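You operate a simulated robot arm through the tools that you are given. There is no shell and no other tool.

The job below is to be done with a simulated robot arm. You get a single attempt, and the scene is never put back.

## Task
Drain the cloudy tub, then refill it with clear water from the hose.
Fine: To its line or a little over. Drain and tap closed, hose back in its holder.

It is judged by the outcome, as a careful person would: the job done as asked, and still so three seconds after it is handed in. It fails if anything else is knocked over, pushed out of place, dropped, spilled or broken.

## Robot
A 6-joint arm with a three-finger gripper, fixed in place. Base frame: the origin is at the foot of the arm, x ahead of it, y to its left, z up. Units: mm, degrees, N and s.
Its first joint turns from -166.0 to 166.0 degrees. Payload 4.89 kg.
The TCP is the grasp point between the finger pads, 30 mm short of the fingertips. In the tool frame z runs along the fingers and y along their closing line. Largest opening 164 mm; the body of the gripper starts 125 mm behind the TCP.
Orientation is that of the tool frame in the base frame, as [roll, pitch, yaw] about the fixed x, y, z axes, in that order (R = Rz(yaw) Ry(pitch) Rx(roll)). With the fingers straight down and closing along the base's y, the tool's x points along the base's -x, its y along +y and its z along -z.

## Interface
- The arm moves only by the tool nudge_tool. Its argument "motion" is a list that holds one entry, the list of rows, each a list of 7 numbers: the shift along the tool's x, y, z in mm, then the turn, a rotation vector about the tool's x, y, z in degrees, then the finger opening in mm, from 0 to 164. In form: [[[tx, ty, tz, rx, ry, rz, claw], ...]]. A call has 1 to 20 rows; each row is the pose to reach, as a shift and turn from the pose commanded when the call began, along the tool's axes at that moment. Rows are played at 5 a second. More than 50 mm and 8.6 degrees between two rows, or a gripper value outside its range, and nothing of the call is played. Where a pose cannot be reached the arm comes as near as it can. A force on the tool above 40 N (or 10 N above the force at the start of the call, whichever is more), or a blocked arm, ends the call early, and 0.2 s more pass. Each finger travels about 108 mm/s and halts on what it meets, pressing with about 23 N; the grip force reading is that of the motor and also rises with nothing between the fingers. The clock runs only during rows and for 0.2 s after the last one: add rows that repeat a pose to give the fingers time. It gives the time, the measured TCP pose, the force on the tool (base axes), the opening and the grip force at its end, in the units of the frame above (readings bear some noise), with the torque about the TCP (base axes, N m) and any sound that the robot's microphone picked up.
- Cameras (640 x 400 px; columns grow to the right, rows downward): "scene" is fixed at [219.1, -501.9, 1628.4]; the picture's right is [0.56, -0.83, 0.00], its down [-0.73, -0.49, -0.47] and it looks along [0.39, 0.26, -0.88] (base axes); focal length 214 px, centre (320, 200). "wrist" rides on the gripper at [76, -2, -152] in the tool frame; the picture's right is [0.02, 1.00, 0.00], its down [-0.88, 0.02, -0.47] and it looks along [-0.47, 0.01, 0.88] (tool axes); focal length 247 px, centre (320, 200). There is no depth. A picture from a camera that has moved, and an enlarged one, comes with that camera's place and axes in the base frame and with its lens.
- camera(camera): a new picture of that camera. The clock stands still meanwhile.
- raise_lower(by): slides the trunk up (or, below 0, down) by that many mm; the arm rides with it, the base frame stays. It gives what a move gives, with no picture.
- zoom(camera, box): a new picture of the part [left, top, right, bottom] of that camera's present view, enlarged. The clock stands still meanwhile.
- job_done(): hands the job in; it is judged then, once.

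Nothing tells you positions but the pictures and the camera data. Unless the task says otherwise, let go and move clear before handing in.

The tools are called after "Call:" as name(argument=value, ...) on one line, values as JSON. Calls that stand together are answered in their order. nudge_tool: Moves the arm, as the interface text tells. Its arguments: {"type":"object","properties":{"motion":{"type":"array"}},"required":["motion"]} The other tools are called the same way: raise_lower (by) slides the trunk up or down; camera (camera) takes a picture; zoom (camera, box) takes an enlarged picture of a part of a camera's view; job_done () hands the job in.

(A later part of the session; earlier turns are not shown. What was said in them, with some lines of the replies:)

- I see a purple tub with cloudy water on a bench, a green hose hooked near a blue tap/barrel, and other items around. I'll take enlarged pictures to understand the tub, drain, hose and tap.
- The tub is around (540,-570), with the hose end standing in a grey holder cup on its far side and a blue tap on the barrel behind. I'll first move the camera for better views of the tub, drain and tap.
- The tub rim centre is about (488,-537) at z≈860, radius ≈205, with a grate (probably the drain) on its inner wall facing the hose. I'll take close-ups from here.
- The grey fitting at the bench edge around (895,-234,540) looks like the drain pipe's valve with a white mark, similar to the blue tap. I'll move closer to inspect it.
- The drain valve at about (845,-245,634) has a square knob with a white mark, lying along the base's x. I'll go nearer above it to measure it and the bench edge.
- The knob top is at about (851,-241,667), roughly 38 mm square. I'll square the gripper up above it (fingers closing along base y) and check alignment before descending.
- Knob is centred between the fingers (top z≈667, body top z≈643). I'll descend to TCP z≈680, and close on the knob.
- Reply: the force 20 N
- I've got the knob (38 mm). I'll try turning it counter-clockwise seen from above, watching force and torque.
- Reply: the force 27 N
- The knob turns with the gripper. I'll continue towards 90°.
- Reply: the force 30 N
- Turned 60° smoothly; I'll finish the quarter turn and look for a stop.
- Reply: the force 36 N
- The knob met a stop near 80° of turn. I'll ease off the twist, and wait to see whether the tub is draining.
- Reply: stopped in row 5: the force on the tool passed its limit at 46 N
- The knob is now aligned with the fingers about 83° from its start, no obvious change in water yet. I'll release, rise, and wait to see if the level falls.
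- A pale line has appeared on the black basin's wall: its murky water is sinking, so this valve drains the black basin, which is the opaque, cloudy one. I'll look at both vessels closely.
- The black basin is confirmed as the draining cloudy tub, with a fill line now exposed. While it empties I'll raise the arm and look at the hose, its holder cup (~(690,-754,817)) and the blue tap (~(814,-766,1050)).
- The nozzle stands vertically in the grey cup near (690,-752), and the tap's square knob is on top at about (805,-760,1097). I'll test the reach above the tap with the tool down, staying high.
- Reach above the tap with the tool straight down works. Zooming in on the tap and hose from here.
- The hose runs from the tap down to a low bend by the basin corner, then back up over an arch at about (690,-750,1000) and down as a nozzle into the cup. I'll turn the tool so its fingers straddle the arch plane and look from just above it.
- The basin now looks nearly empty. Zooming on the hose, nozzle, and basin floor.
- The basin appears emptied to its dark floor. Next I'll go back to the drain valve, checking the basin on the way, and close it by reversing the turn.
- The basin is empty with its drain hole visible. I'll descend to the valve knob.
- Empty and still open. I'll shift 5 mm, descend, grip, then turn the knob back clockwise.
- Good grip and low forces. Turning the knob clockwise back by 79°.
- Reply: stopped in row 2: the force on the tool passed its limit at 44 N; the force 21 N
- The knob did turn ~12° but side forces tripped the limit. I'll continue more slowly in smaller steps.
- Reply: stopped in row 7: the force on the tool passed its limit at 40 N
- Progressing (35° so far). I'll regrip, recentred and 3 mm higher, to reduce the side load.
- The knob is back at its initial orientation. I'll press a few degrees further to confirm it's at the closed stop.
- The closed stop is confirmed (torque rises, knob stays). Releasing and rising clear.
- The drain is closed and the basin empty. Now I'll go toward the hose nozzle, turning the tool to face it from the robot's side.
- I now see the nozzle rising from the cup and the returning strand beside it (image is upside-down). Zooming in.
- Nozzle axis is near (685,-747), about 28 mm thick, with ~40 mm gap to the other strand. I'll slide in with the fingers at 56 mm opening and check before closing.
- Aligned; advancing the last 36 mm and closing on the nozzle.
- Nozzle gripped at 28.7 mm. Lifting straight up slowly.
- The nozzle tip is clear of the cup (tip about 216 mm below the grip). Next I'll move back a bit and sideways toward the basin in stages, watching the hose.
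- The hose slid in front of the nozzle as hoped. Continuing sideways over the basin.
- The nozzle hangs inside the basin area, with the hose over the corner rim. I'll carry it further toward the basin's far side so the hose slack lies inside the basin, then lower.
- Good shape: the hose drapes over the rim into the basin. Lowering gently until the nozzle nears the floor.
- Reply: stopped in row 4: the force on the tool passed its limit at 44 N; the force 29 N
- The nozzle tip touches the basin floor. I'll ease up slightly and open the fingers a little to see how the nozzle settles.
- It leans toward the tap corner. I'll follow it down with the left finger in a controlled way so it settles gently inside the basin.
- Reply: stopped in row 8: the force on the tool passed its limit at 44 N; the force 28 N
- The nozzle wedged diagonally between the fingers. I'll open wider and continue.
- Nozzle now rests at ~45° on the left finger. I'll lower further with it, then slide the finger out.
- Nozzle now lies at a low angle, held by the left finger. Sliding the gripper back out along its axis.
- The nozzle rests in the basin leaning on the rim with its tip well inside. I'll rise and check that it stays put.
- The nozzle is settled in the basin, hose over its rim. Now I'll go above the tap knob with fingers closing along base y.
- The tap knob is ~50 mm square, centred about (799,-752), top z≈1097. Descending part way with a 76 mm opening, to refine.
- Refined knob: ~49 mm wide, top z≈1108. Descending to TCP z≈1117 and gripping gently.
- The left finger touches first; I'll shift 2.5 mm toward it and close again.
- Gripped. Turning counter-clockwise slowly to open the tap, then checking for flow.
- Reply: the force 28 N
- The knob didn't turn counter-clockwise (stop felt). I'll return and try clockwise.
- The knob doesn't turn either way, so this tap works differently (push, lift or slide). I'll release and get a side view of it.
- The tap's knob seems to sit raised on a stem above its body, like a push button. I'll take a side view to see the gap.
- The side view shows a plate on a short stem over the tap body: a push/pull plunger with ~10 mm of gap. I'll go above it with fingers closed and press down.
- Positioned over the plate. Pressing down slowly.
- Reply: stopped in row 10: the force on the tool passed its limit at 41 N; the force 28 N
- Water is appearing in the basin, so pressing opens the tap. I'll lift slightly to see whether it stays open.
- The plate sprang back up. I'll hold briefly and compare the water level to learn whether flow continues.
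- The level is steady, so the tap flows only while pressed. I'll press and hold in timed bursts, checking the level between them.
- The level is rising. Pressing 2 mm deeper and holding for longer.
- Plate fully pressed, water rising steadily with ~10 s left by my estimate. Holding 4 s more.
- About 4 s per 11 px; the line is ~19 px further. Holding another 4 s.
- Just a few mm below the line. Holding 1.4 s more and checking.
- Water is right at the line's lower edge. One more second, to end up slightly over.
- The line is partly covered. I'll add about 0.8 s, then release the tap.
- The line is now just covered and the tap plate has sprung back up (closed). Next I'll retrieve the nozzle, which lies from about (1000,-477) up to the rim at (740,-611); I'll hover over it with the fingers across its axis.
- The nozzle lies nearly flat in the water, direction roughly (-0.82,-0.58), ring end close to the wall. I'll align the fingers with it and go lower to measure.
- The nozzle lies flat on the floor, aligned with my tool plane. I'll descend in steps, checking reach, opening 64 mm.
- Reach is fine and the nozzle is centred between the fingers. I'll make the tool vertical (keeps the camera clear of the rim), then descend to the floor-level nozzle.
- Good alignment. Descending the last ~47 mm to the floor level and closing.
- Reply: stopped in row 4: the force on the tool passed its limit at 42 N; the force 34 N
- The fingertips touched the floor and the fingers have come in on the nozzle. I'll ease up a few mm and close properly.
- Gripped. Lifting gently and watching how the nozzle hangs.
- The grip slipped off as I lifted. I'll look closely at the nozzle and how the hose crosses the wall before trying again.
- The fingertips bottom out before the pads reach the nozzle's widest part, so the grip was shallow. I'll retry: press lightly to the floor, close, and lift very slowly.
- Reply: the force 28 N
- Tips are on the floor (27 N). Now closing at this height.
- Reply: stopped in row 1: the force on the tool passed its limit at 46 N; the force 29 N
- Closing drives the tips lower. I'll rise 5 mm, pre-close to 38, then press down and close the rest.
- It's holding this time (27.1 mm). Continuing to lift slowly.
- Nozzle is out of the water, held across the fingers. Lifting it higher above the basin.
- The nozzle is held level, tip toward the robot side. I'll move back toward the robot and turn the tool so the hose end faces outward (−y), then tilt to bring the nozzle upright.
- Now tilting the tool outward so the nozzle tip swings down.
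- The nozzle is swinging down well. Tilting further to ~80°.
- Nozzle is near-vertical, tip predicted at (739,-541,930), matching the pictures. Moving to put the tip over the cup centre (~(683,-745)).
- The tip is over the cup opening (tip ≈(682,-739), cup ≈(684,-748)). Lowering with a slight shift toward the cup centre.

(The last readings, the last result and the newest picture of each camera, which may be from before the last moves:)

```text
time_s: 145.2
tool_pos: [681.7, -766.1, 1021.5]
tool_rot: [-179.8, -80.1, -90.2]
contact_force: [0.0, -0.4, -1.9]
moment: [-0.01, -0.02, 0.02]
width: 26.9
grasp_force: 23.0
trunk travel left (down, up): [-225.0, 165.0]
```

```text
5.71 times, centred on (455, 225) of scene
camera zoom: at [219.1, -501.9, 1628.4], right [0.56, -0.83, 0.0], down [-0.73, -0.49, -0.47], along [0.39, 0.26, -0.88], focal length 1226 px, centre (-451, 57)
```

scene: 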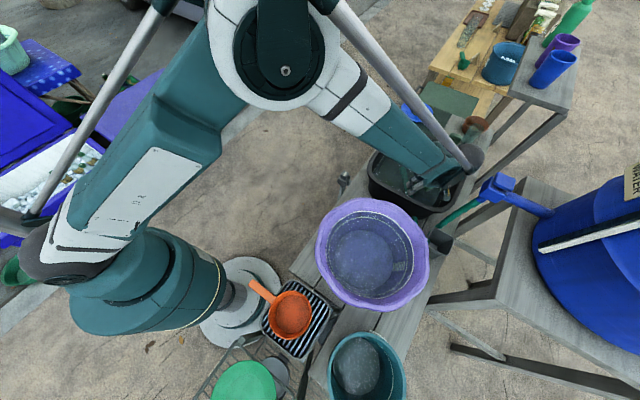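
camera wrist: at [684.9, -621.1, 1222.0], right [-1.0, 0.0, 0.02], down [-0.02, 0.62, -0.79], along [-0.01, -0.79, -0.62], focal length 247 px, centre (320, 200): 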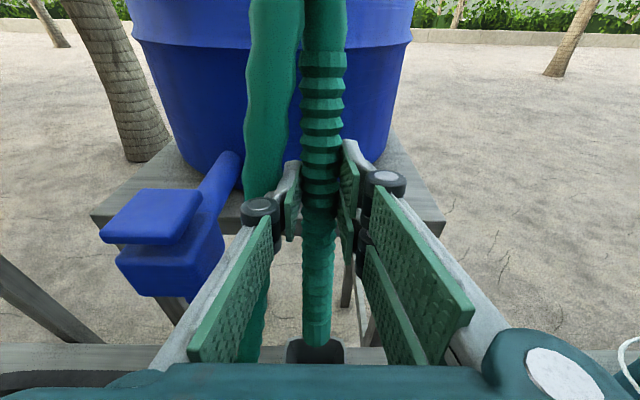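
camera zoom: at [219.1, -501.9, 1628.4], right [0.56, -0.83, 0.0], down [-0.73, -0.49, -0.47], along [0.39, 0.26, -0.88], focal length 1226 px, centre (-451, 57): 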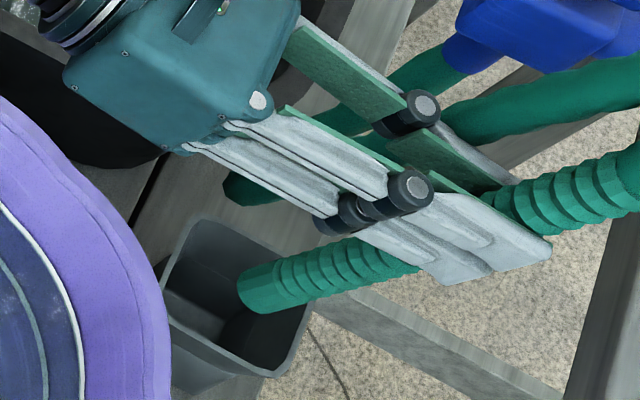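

Call:
nudge_tool(motion=[[[-15, 0, 3, 0, 0, 0, 15], [-30, 0, 5, 0, 0, 0, 15], [-44, 0, 8, 0, 0, 0, 15], [-59, 0, 10, 0, 0, 0, 15]]])

Call:
zoom(camera="wrist", box=[220, 260, 420, 380])

Call:
zoom(camera="scene", box=[340, 130, 520, 270])

```text
time_s: 146.2
tool_pos: [680.6, -764.3, 961.4]
tool_rot: [-179.9, -80.0, -90.2]
contact_force: [-0.5, -0.5, -2.5]
moment: [-0.01, 0.04, 0.03]
width: 27.1
grasp_force: 23.0
trunk travel left (down, up): [-225.0, 165.0]
```

```text
3.20 times, centred on (320, 320) of wrist
camera zoom: at [683.0, -628.8, 1061.7], right [-1.0, 0.0, 0.02], down [-0.02, 0.62, -0.79], along [-0.01, -0.79, -0.62], focal length 790 px, centre (320, -184)
```

zoom: 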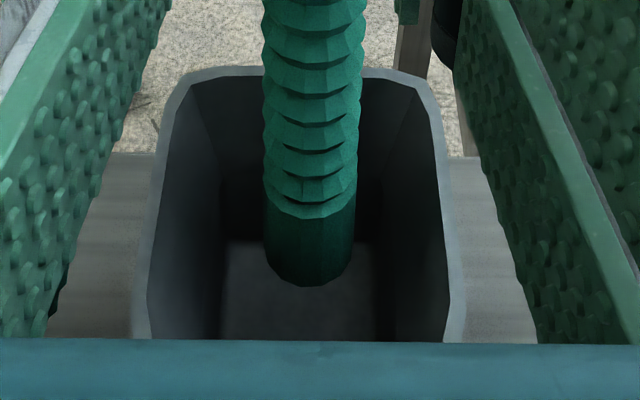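

```text
2.86 times, centred on (430, 200) of scene
camera zoom: at [219.1, -501.9, 1628.4], right [0.56, -0.83, 0.0], down [-0.73, -0.49, -0.47], along [0.39, 0.26, -0.88], focal length 613 px, centre (6, 200)
```

zoom: 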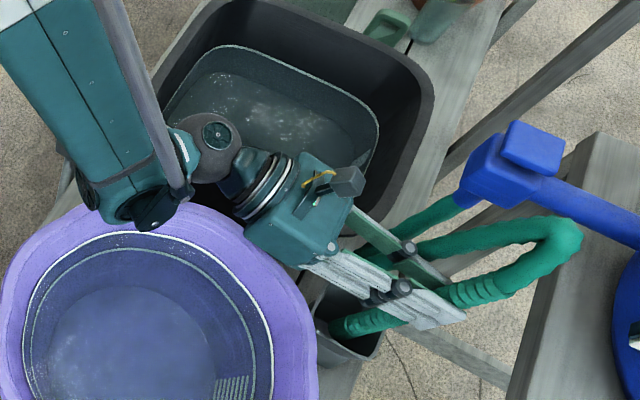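

Tip is in the cup. Lowering 32 mm more, watching clearance to the purple tub.

Call:
nudge_tool(motion=[[[-10, 0, 2, 0, 0, 0, 15], [-20, 0, 4, 0, 0, 0, 15], [-32, 0, 6, 0, 0, 0, 15]]])

Call:
zoom(camera="wrist", box=[220, 260, 420, 380])

Call:
zoom(camera="scene", box=[340, 130, 520, 270])

Call:
camera(camera="wrist")

```text
time_s: 147.0
tool_pos: [683.3, -767.2, 927.3]
tool_rot: [-179.8, -80.1, -90.3]
contact_force: [-0.4, 0.1, -2.0]
moment: [0.05, -0.01, 0.04]
width: 27.3
grasp_force: 23.2
trunk travel left (down, up): [-225.0, 165.0]
```

```text
3.20 times, centred on (320, 320) of wrist
camera zoom: at [684.2, -629.9, 1028.0], right [-1.0, 0.0, 0.02], down [-0.02, 0.62, -0.79], along [-0.01, -0.79, -0.62], focal length 790 px, centre (320, -184)
```

zoom: 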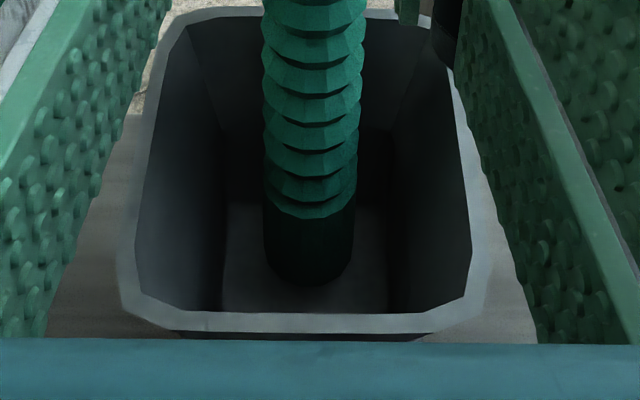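

```text
2.86 times, centred on (430, 200) of scene
camera zoom: at [219.1, -501.9, 1628.4], right [0.56, -0.83, 0.0], down [-0.73, -0.49, -0.47], along [0.39, 0.26, -0.88], focal length 613 px, centre (6, 200)
```

zoom: 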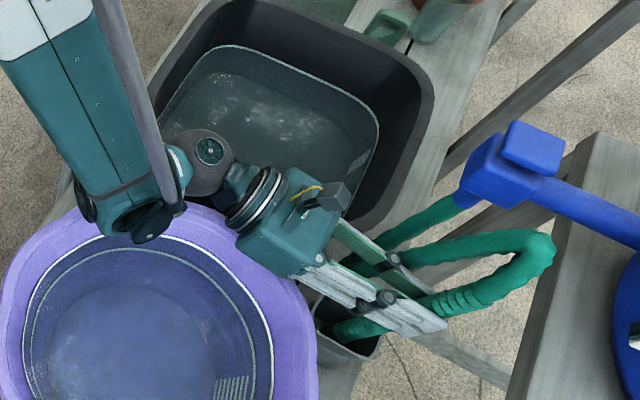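

```text
taken
camera wrist: at [684.2, -629.9, 1028.0], right [-1.0, 0.0, 0.02], down [-0.02, 0.62, -0.79], along [-0.01, -0.79, -0.62], focal length 247 px, centre (320, 200)
```

wrist: 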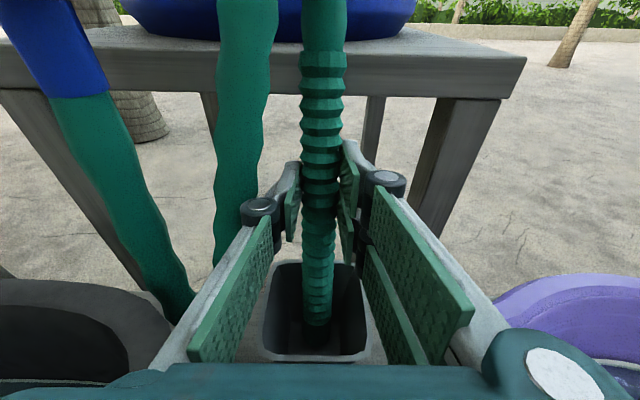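

Call:
nudge_tool(motion=[[[-5, 0, 1, 0, 0, 0, 15], [-10, 0, 2, 0, 0, 0, 15], [-10, 0, 2, 0, 0, 0, 15]]])

Call:
zoom(camera="wrist", box=[220, 240, 420, 380])

```text
time_s: 147.8
tool_pos: [683.8, -767.5, 916.2]
tool_rot: [-179.8, -80.0, -90.2]
contact_force: [-0.3, -0.2, -1.4]
moment: [0.04, 0.02, 0.0]
width: 27.0
grasp_force: 23.2
trunk travel left (down, up): [-225.0, 165.0]
```

```text
2.86 times, centred on (320, 310) of wrist
camera zoom: at [683.8, -630.1, 1017.3], right [-1.0, 0.0, 0.02], down [-0.02, 0.62, -0.79], along [-0.01, -0.79, -0.62], focal length 706 px, centre (320, -114)
```

zoom: 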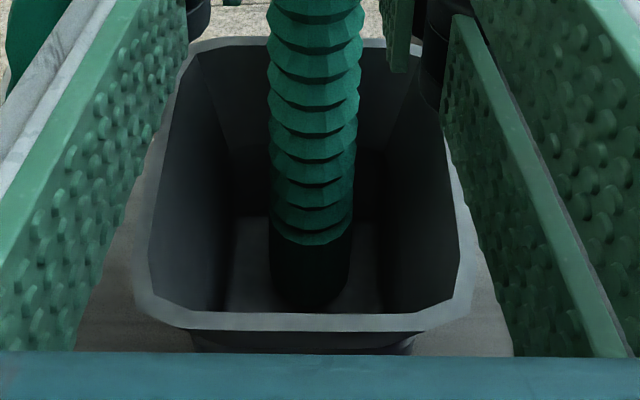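

The tip is near the cup's bottom on the near side, leaning ~10°. I'll pull the top ~14 mm toward the robot to straighten it, then release.

Call:
nudge_tool(motion=[[[-1, 0, -5, 0, 0, 0, 15], [-2, 0, -10, 0, 0, 0, 15], [-3, 0, -14, 0, 0, 0, 15]]])

Call:
camera(camera="wrist")

Call:
zoom(camera="scene", box=[410, 180, 520, 270])

```text
time_s: 148.6
tool_pos: [682.8, -753.8, 917.6]
tool_rot: [-179.8, -80.1, -90.3]
contact_force: [-0.1, -0.2, -2.0]
moment: [0.0, -0.03, 0.0]
width: 26.8
grasp_force: 23.1
trunk travel left (down, up): [-225.0, 165.0]
```

```text
taken
camera wrist: at [683.9, -616.1, 1017.3], right [-1.0, 0.0, 0.02], down [-0.02, 0.62, -0.79], along [-0.01, -0.79, -0.62], focal length 247 px, centre (320, 200)
```

wrist: 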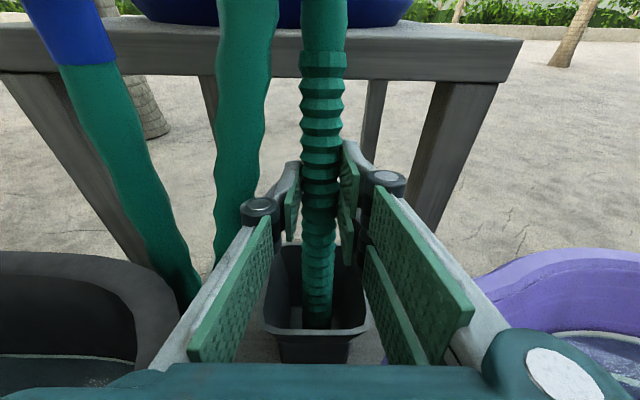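

```text
4.44 times, centred on (465, 225) of scene
camera zoom: at [219.1, -501.9, 1628.4], right [0.56, -0.83, 0.0], down [-0.73, -0.49, -0.47], along [0.39, 0.26, -0.88], focal length 953 px, centre (-324, 89)
```

zoom: 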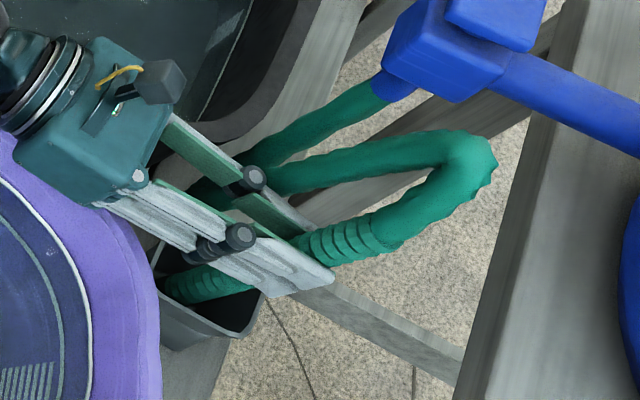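

No contact forces. Releasing gently.

Call:
nudge_tool(motion=[[[0, 0, 0, 0, 0, 0, 32], [0, 0, 0, 0, 0, 0, 40], [0, 0, 0, 0, 0, 0, 50], [0, 0, 0, 0, 0, 0, 56], [0, 0, 0, 0, 0, 0, 56]]])

Call:
camera(camera="wrist")

Call:
zoom(camera="scene", box=[410, 180, 520, 270])

```text
time_s: 149.8
tool_pos: [683.4, -752.9, 918.1]
tool_rot: [-179.9, -80.2, -90.1]
contact_force: [0.3, -0.2, 0.3]
moment: [0.01, 0.01, 0.0]
width: 56.0
grasp_force: 0.0
trunk travel left (down, up): [-225.0, 165.0]
```

```text
taken
camera wrist: at [683.8, -616.1, 1017.4], right [-1.0, 0.0, 0.02], down [-0.02, 0.62, -0.79], along [-0.01, -0.79, -0.62], focal length 247 px, centre (320, 200)
```

wrist: 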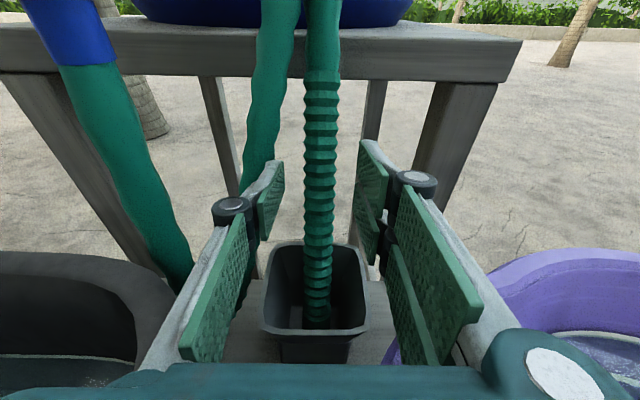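

```text
4.44 times, centred on (465, 225) of scene
camera zoom: at [219.1, -501.9, 1628.4], right [0.56, -0.83, 0.0], down [-0.73, -0.49, -0.47], along [0.39, 0.26, -0.88], focal length 953 px, centre (-324, 89)
```

zoom: 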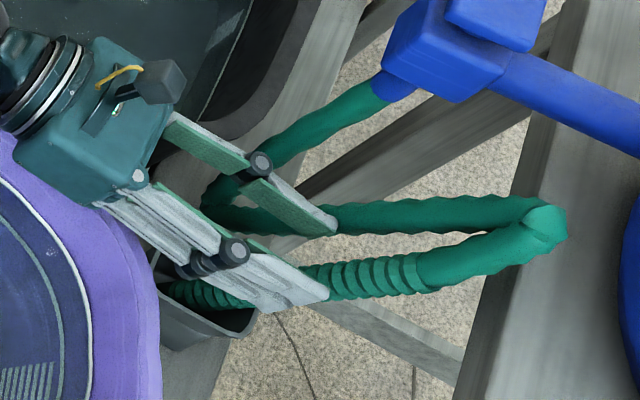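

The nozzle stays in the cup, leaning a bit outward. Backing off slowly and checking that it stays.

Call:
nudge_tool(motion=[[[2, 0, -20, 0, 0, 0, 60], [5, 0, -40, 0, 0, 0, 64], [10, 0, -60, 0, 0, 0, 70], [20, 0, -85, 0, 0, 0, 70], [40, 0, -110, 0, 0, 0, 70], [60, 0, -135, 0, 0, 0, 70]]])

Call:
camera(camera="wrist")

Call:
zoom(camera="scene", box=[410, 150, 540, 270])

```text
time_s: 151.2
tool_pos: [682.2, -630.1, 998.1]
tool_rot: [-179.8, -80.0, -90.2]
contact_force: [0.7, -0.6, -0.4]
moment: [-0.08, 0.01, -0.05]
width: 69.9
grasp_force: 0.1
trunk travel left (down, up): [-225.0, 165.0]
```

```text
taken
camera wrist: at [683.0, -493.2, 1099.1], right [-1.0, 0.0, 0.02], down [-0.02, 0.62, -0.79], along [-0.01, -0.79, -0.62], focal length 247 px, centre (320, 200)
```

wrist: 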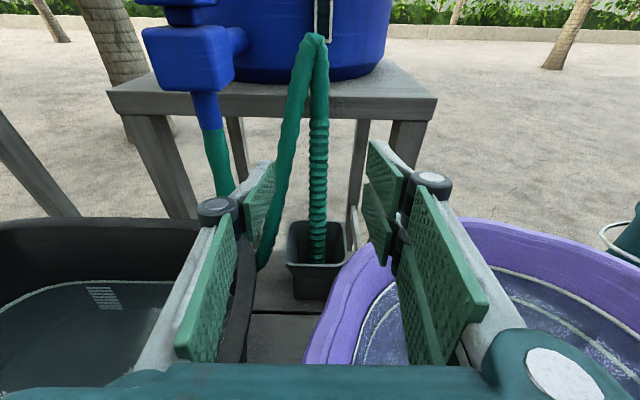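

```text
3.33 times, centred on (475, 210) of scene
camera zoom: at [219.1, -501.9, 1628.4], right [0.56, -0.83, 0.0], down [-0.73, -0.49, -0.47], along [0.39, 0.26, -0.88], focal length 715 px, centre (-197, 167)
```

zoom: 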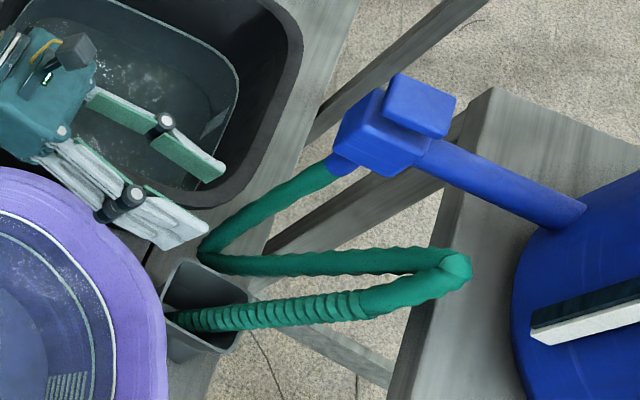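

The nozzle is standing in the cup. I'll retract further, wait and see if it stays still.

Call:
nudge_tool(motion=[[[40, 0, -20, 0, 0, 0, 70], [80, 0, -40, 0, 0, 0, 70], [120, 0, -60, 0, 0, 0, 70], [160, 0, -80, 0, 0, 0, 70], [160, 0, -80, 0, 0, 0, 70], [160, 0, -80, 0, 0, 0, 70], [160, 0, -80, 0, 0, 0, 70], [160, 0, -80, 0, 0, 0, 70], [160, 0, -80, 0, 0, 0, 70], [160, 0, -80, 0, 0, 0, 70], [160, 0, -80, 0, 0, 0, 70]]])

Call:
camera(camera="wrist")

Call:
zoom(camera="scene", box=[410, 150, 540, 270])

Call:
zoom(camera="scene", box=[380, 130, 480, 210])

```text
time_s: 153.6
tool_pos: [683.6, -579.9, 1172.4]
tool_rot: [-179.8, -80.1, -90.2]
contact_force: [-0.8, 0.3, 0.5]
moment: [-0.01, -0.01, -0.03]
width: 69.9
grasp_force: 0.0
trunk travel left (down, up): [-225.0, 165.0]
```

```text
taken
camera wrist: at [684.3, -442.7, 1272.6], right [-1.0, 0.0, 0.02], down [-0.02, 0.62, -0.79], along [-0.01, -0.79, -0.62], focal length 247 px, centre (320, 200)
```

wrist: 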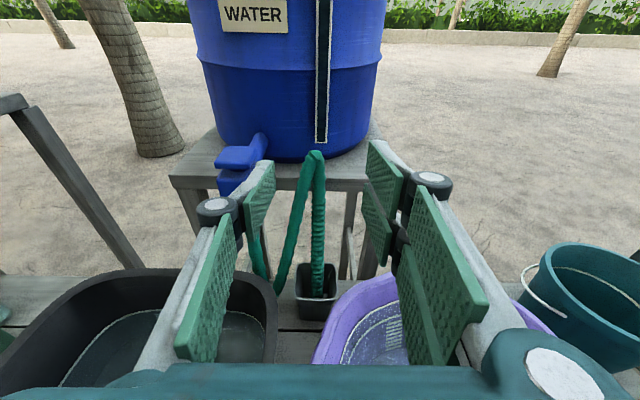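

```text
3.33 times, centred on (475, 210) of scene
camera zoom: at [219.1, -501.9, 1628.4], right [0.56, -0.83, 0.0], down [-0.73, -0.49, -0.47], along [0.39, 0.26, -0.88], focal length 715 px, centre (-197, 167)
```

zoom: 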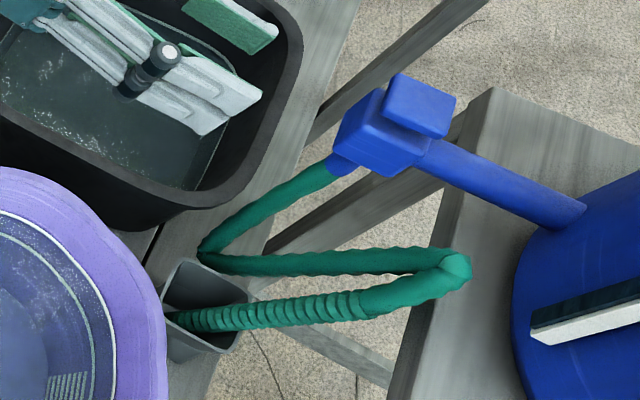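

```text
5.00 times, centred on (430, 170) of scene
camera zoom: at [219.1, -501.9, 1628.4], right [0.56, -0.83, 0.0], down [-0.73, -0.49, -0.47], along [0.39, 0.26, -0.88], focal length 1072 px, centre (-230, 350)
```

zoom: 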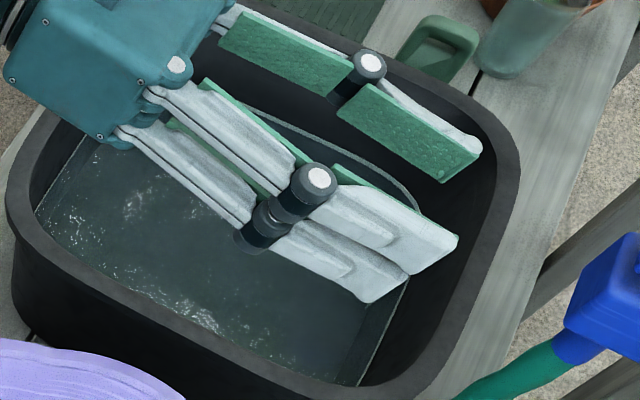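

The hose is stationary in its holder. I'll raise the arm, straighten the tool, and move clear, then check the level and everything else.

Call:
nudge_tool(motion=[[[40, 0, -20, 0, 0, 0, 70], [79, 0, -40, 0, 0, 0, 70], [79, 0, -40, 0, -8, 0, 70], [79, 0, -40, 0, -16, 0, 70], [79, 0, -40, 0, -24, 0, 70], [79, 0, -40, 0, -32, 0, 70], [79, 0, -40, 0, -40, 0, 70], [79, 0, -40, 0, -48, 0, 70], [79, 0, -40, 0, -56, 0, 70], [79, 0, -40, 0, -64, 0, 70], [79, 0, -40, 0, -72, 0, 70], [79, 0, -40, 0, -80, 0, 70]]])

Call:
nudge_tool(motion=[[[-40, 20, 0, 0, 0, 8, 70], [-80, 40, 0, 0, 0, 16, 70], [-120, 60, 0, 0, 0, 24, 70], [-160, 80, 0, 0, 0, 32, 70], [-200, 100, 0, 0, 0, 40, 70], [-240, 120, 0, 0, 0, 48, 70], [-280, 140, 0, 0, 0, 56, 70], [-310, 160, 0, 0, 0, 64, 70]]])

Call:
camera(camera="scene")

Call:
zoom(camera="scene", box=[380, 130, 480, 210])

Call:
zoom(camera="scene", box=[440, 160, 475, 200])

Call:
zoom(camera="scene", box=[410, 150, 540, 270])

```text
time_s: 156.2
tool_pos: [683.5, -552.9, 1256.7]
tool_rot: [179.9, -0.2, -90.0]
contact_force: [-0.6, 0.9, 0.0]
moment: [-0.19, -0.01, 0.0]
width: 69.9
grasp_force: 0.0
trunk travel left (down, up): [-225.0, 165.0]
```

```text
time_s: 158.0
tool_pos: [524.2, -244.1, 1254.8]
tool_rot: [-179.9, 0.0, -154.1]
contact_force: [0.3, -0.4, -0.5]
moment: [0.12, 0.18, 0.0]
width: 70.2
grasp_force: 0.1
trunk travel left (down, up): [-225.0, 165.0]
```

```text
taken
```

scene: 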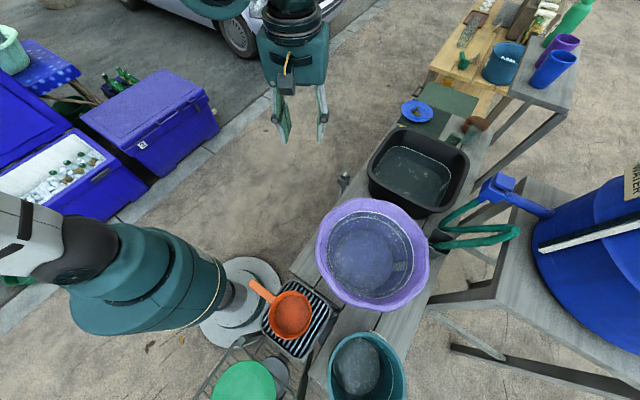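

```text
5.00 times, centred on (430, 170) of scene
camera zoom: at [219.1, -501.9, 1628.4], right [0.56, -0.83, 0.0], down [-0.73, -0.49, -0.47], along [0.39, 0.26, -0.88], focal length 1072 px, centre (-230, 350)
```

zoom: 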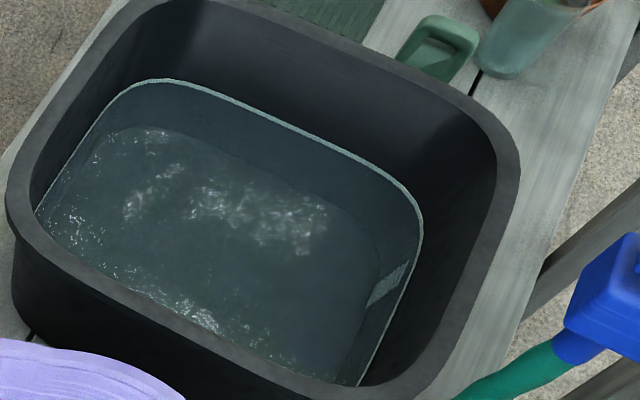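

```text
10.00 times, centred on (458, 180) of scene
camera zoom: at [219.1, -501.9, 1628.4], right [0.56, -0.83, 0.0], down [-0.73, -0.49, -0.47], along [0.39, 0.26, -0.88], focal length 2145 px, centre (-1055, 400)
```

zoom: 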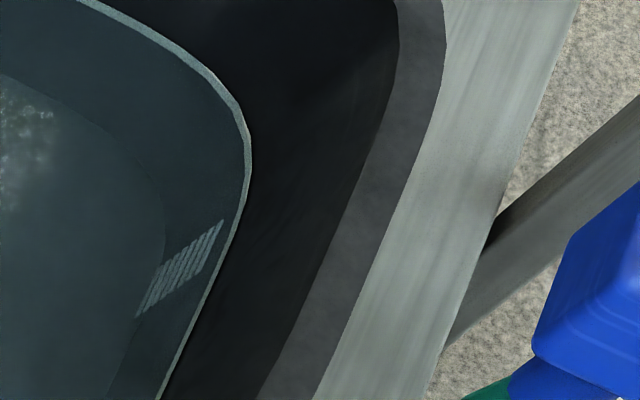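

```text
3.33 times, centred on (475, 210) of scene
camera zoom: at [219.1, -501.9, 1628.4], right [0.56, -0.83, 0.0], down [-0.73, -0.49, -0.47], along [0.39, 0.26, -0.88], focal length 715 px, centre (-197, 167)
```

zoom: 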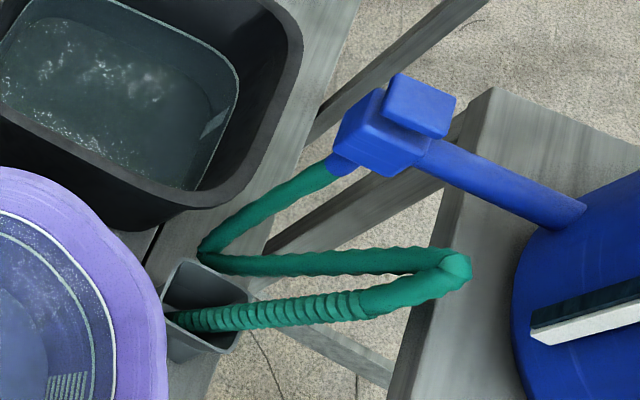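

Level is steady just over the line, tap plate up, hose in its holder, nothing else disturbed. A last look at the drain knob and the bench before handing in.

Call:
zoom(camera="scene", box=[320, 160, 370, 200])

Call:
zoom(camera="wrist", box=[0, 0, 400, 250])

```text
10.00 times, centred on (345, 180) of scene
camera zoom: at [219.1, -501.9, 1628.4], right [0.56, -0.83, 0.0], down [-0.73, -0.49, -0.47], along [0.39, 0.26, -0.88], focal length 2145 px, centre (70, 400)
```

zoom: 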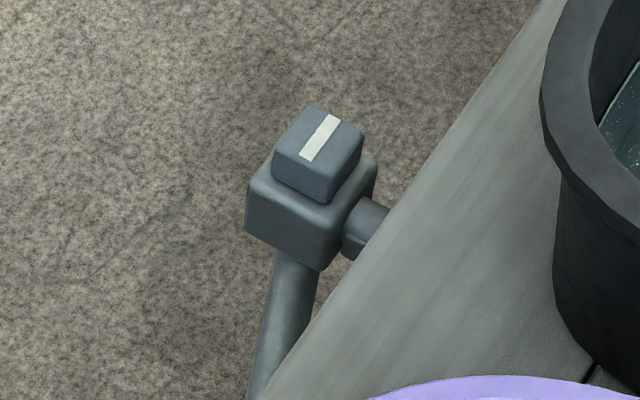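

```text
1.60 times, centred on (200, 125) of wrist
camera zoom: at [455.5, -279.2, 1406.3], right [-0.46, 0.89, 0.0], down [0.78, 0.4, 0.47], along [0.42, 0.21, -0.88], focal length 395 px, centre (512, 320)
```

zoom: 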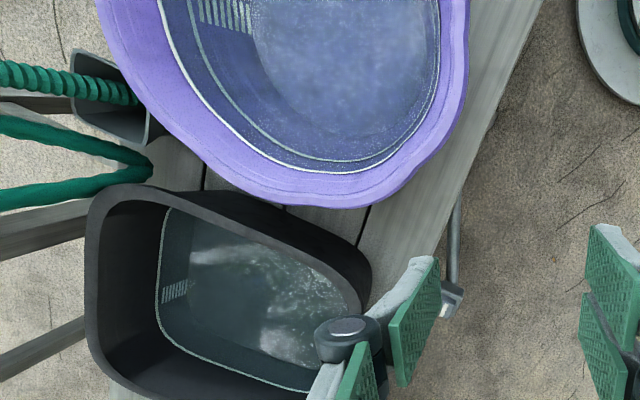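

The drain knob's mark is back where it started, so the drain is closed. The basin holds clear water just over its line, the tap is off, and the hose sits in its holder. The arm is clear, so I'm handing in.

Call:
job_done()

```text
The job is handed in.
```

I drained the cloudy black basin and refilled it with clear water from the hose to just over its line. The level held from when I let go of the tap until I handed in, more than 40 seconds later.

- **Drain:** closed; the knob is back against its stop with the mark where it started.
- **Tap:** off; it only runs while pressed, and it sprang back up when I let go.
- **Hose:** back in its holder cup. The nozzle stood upright at the start; it now leans outward about 20 degrees, but it didn't move once I let go.

I took the black basin as the cloudy tub because its water was murky and the drain valve emptied it. I left the purple tub alone.

When lifting the nozzle out of the basin, my first grip slipped and the second held. In the last pictures nothing else looks knocked over, moved or spilled.
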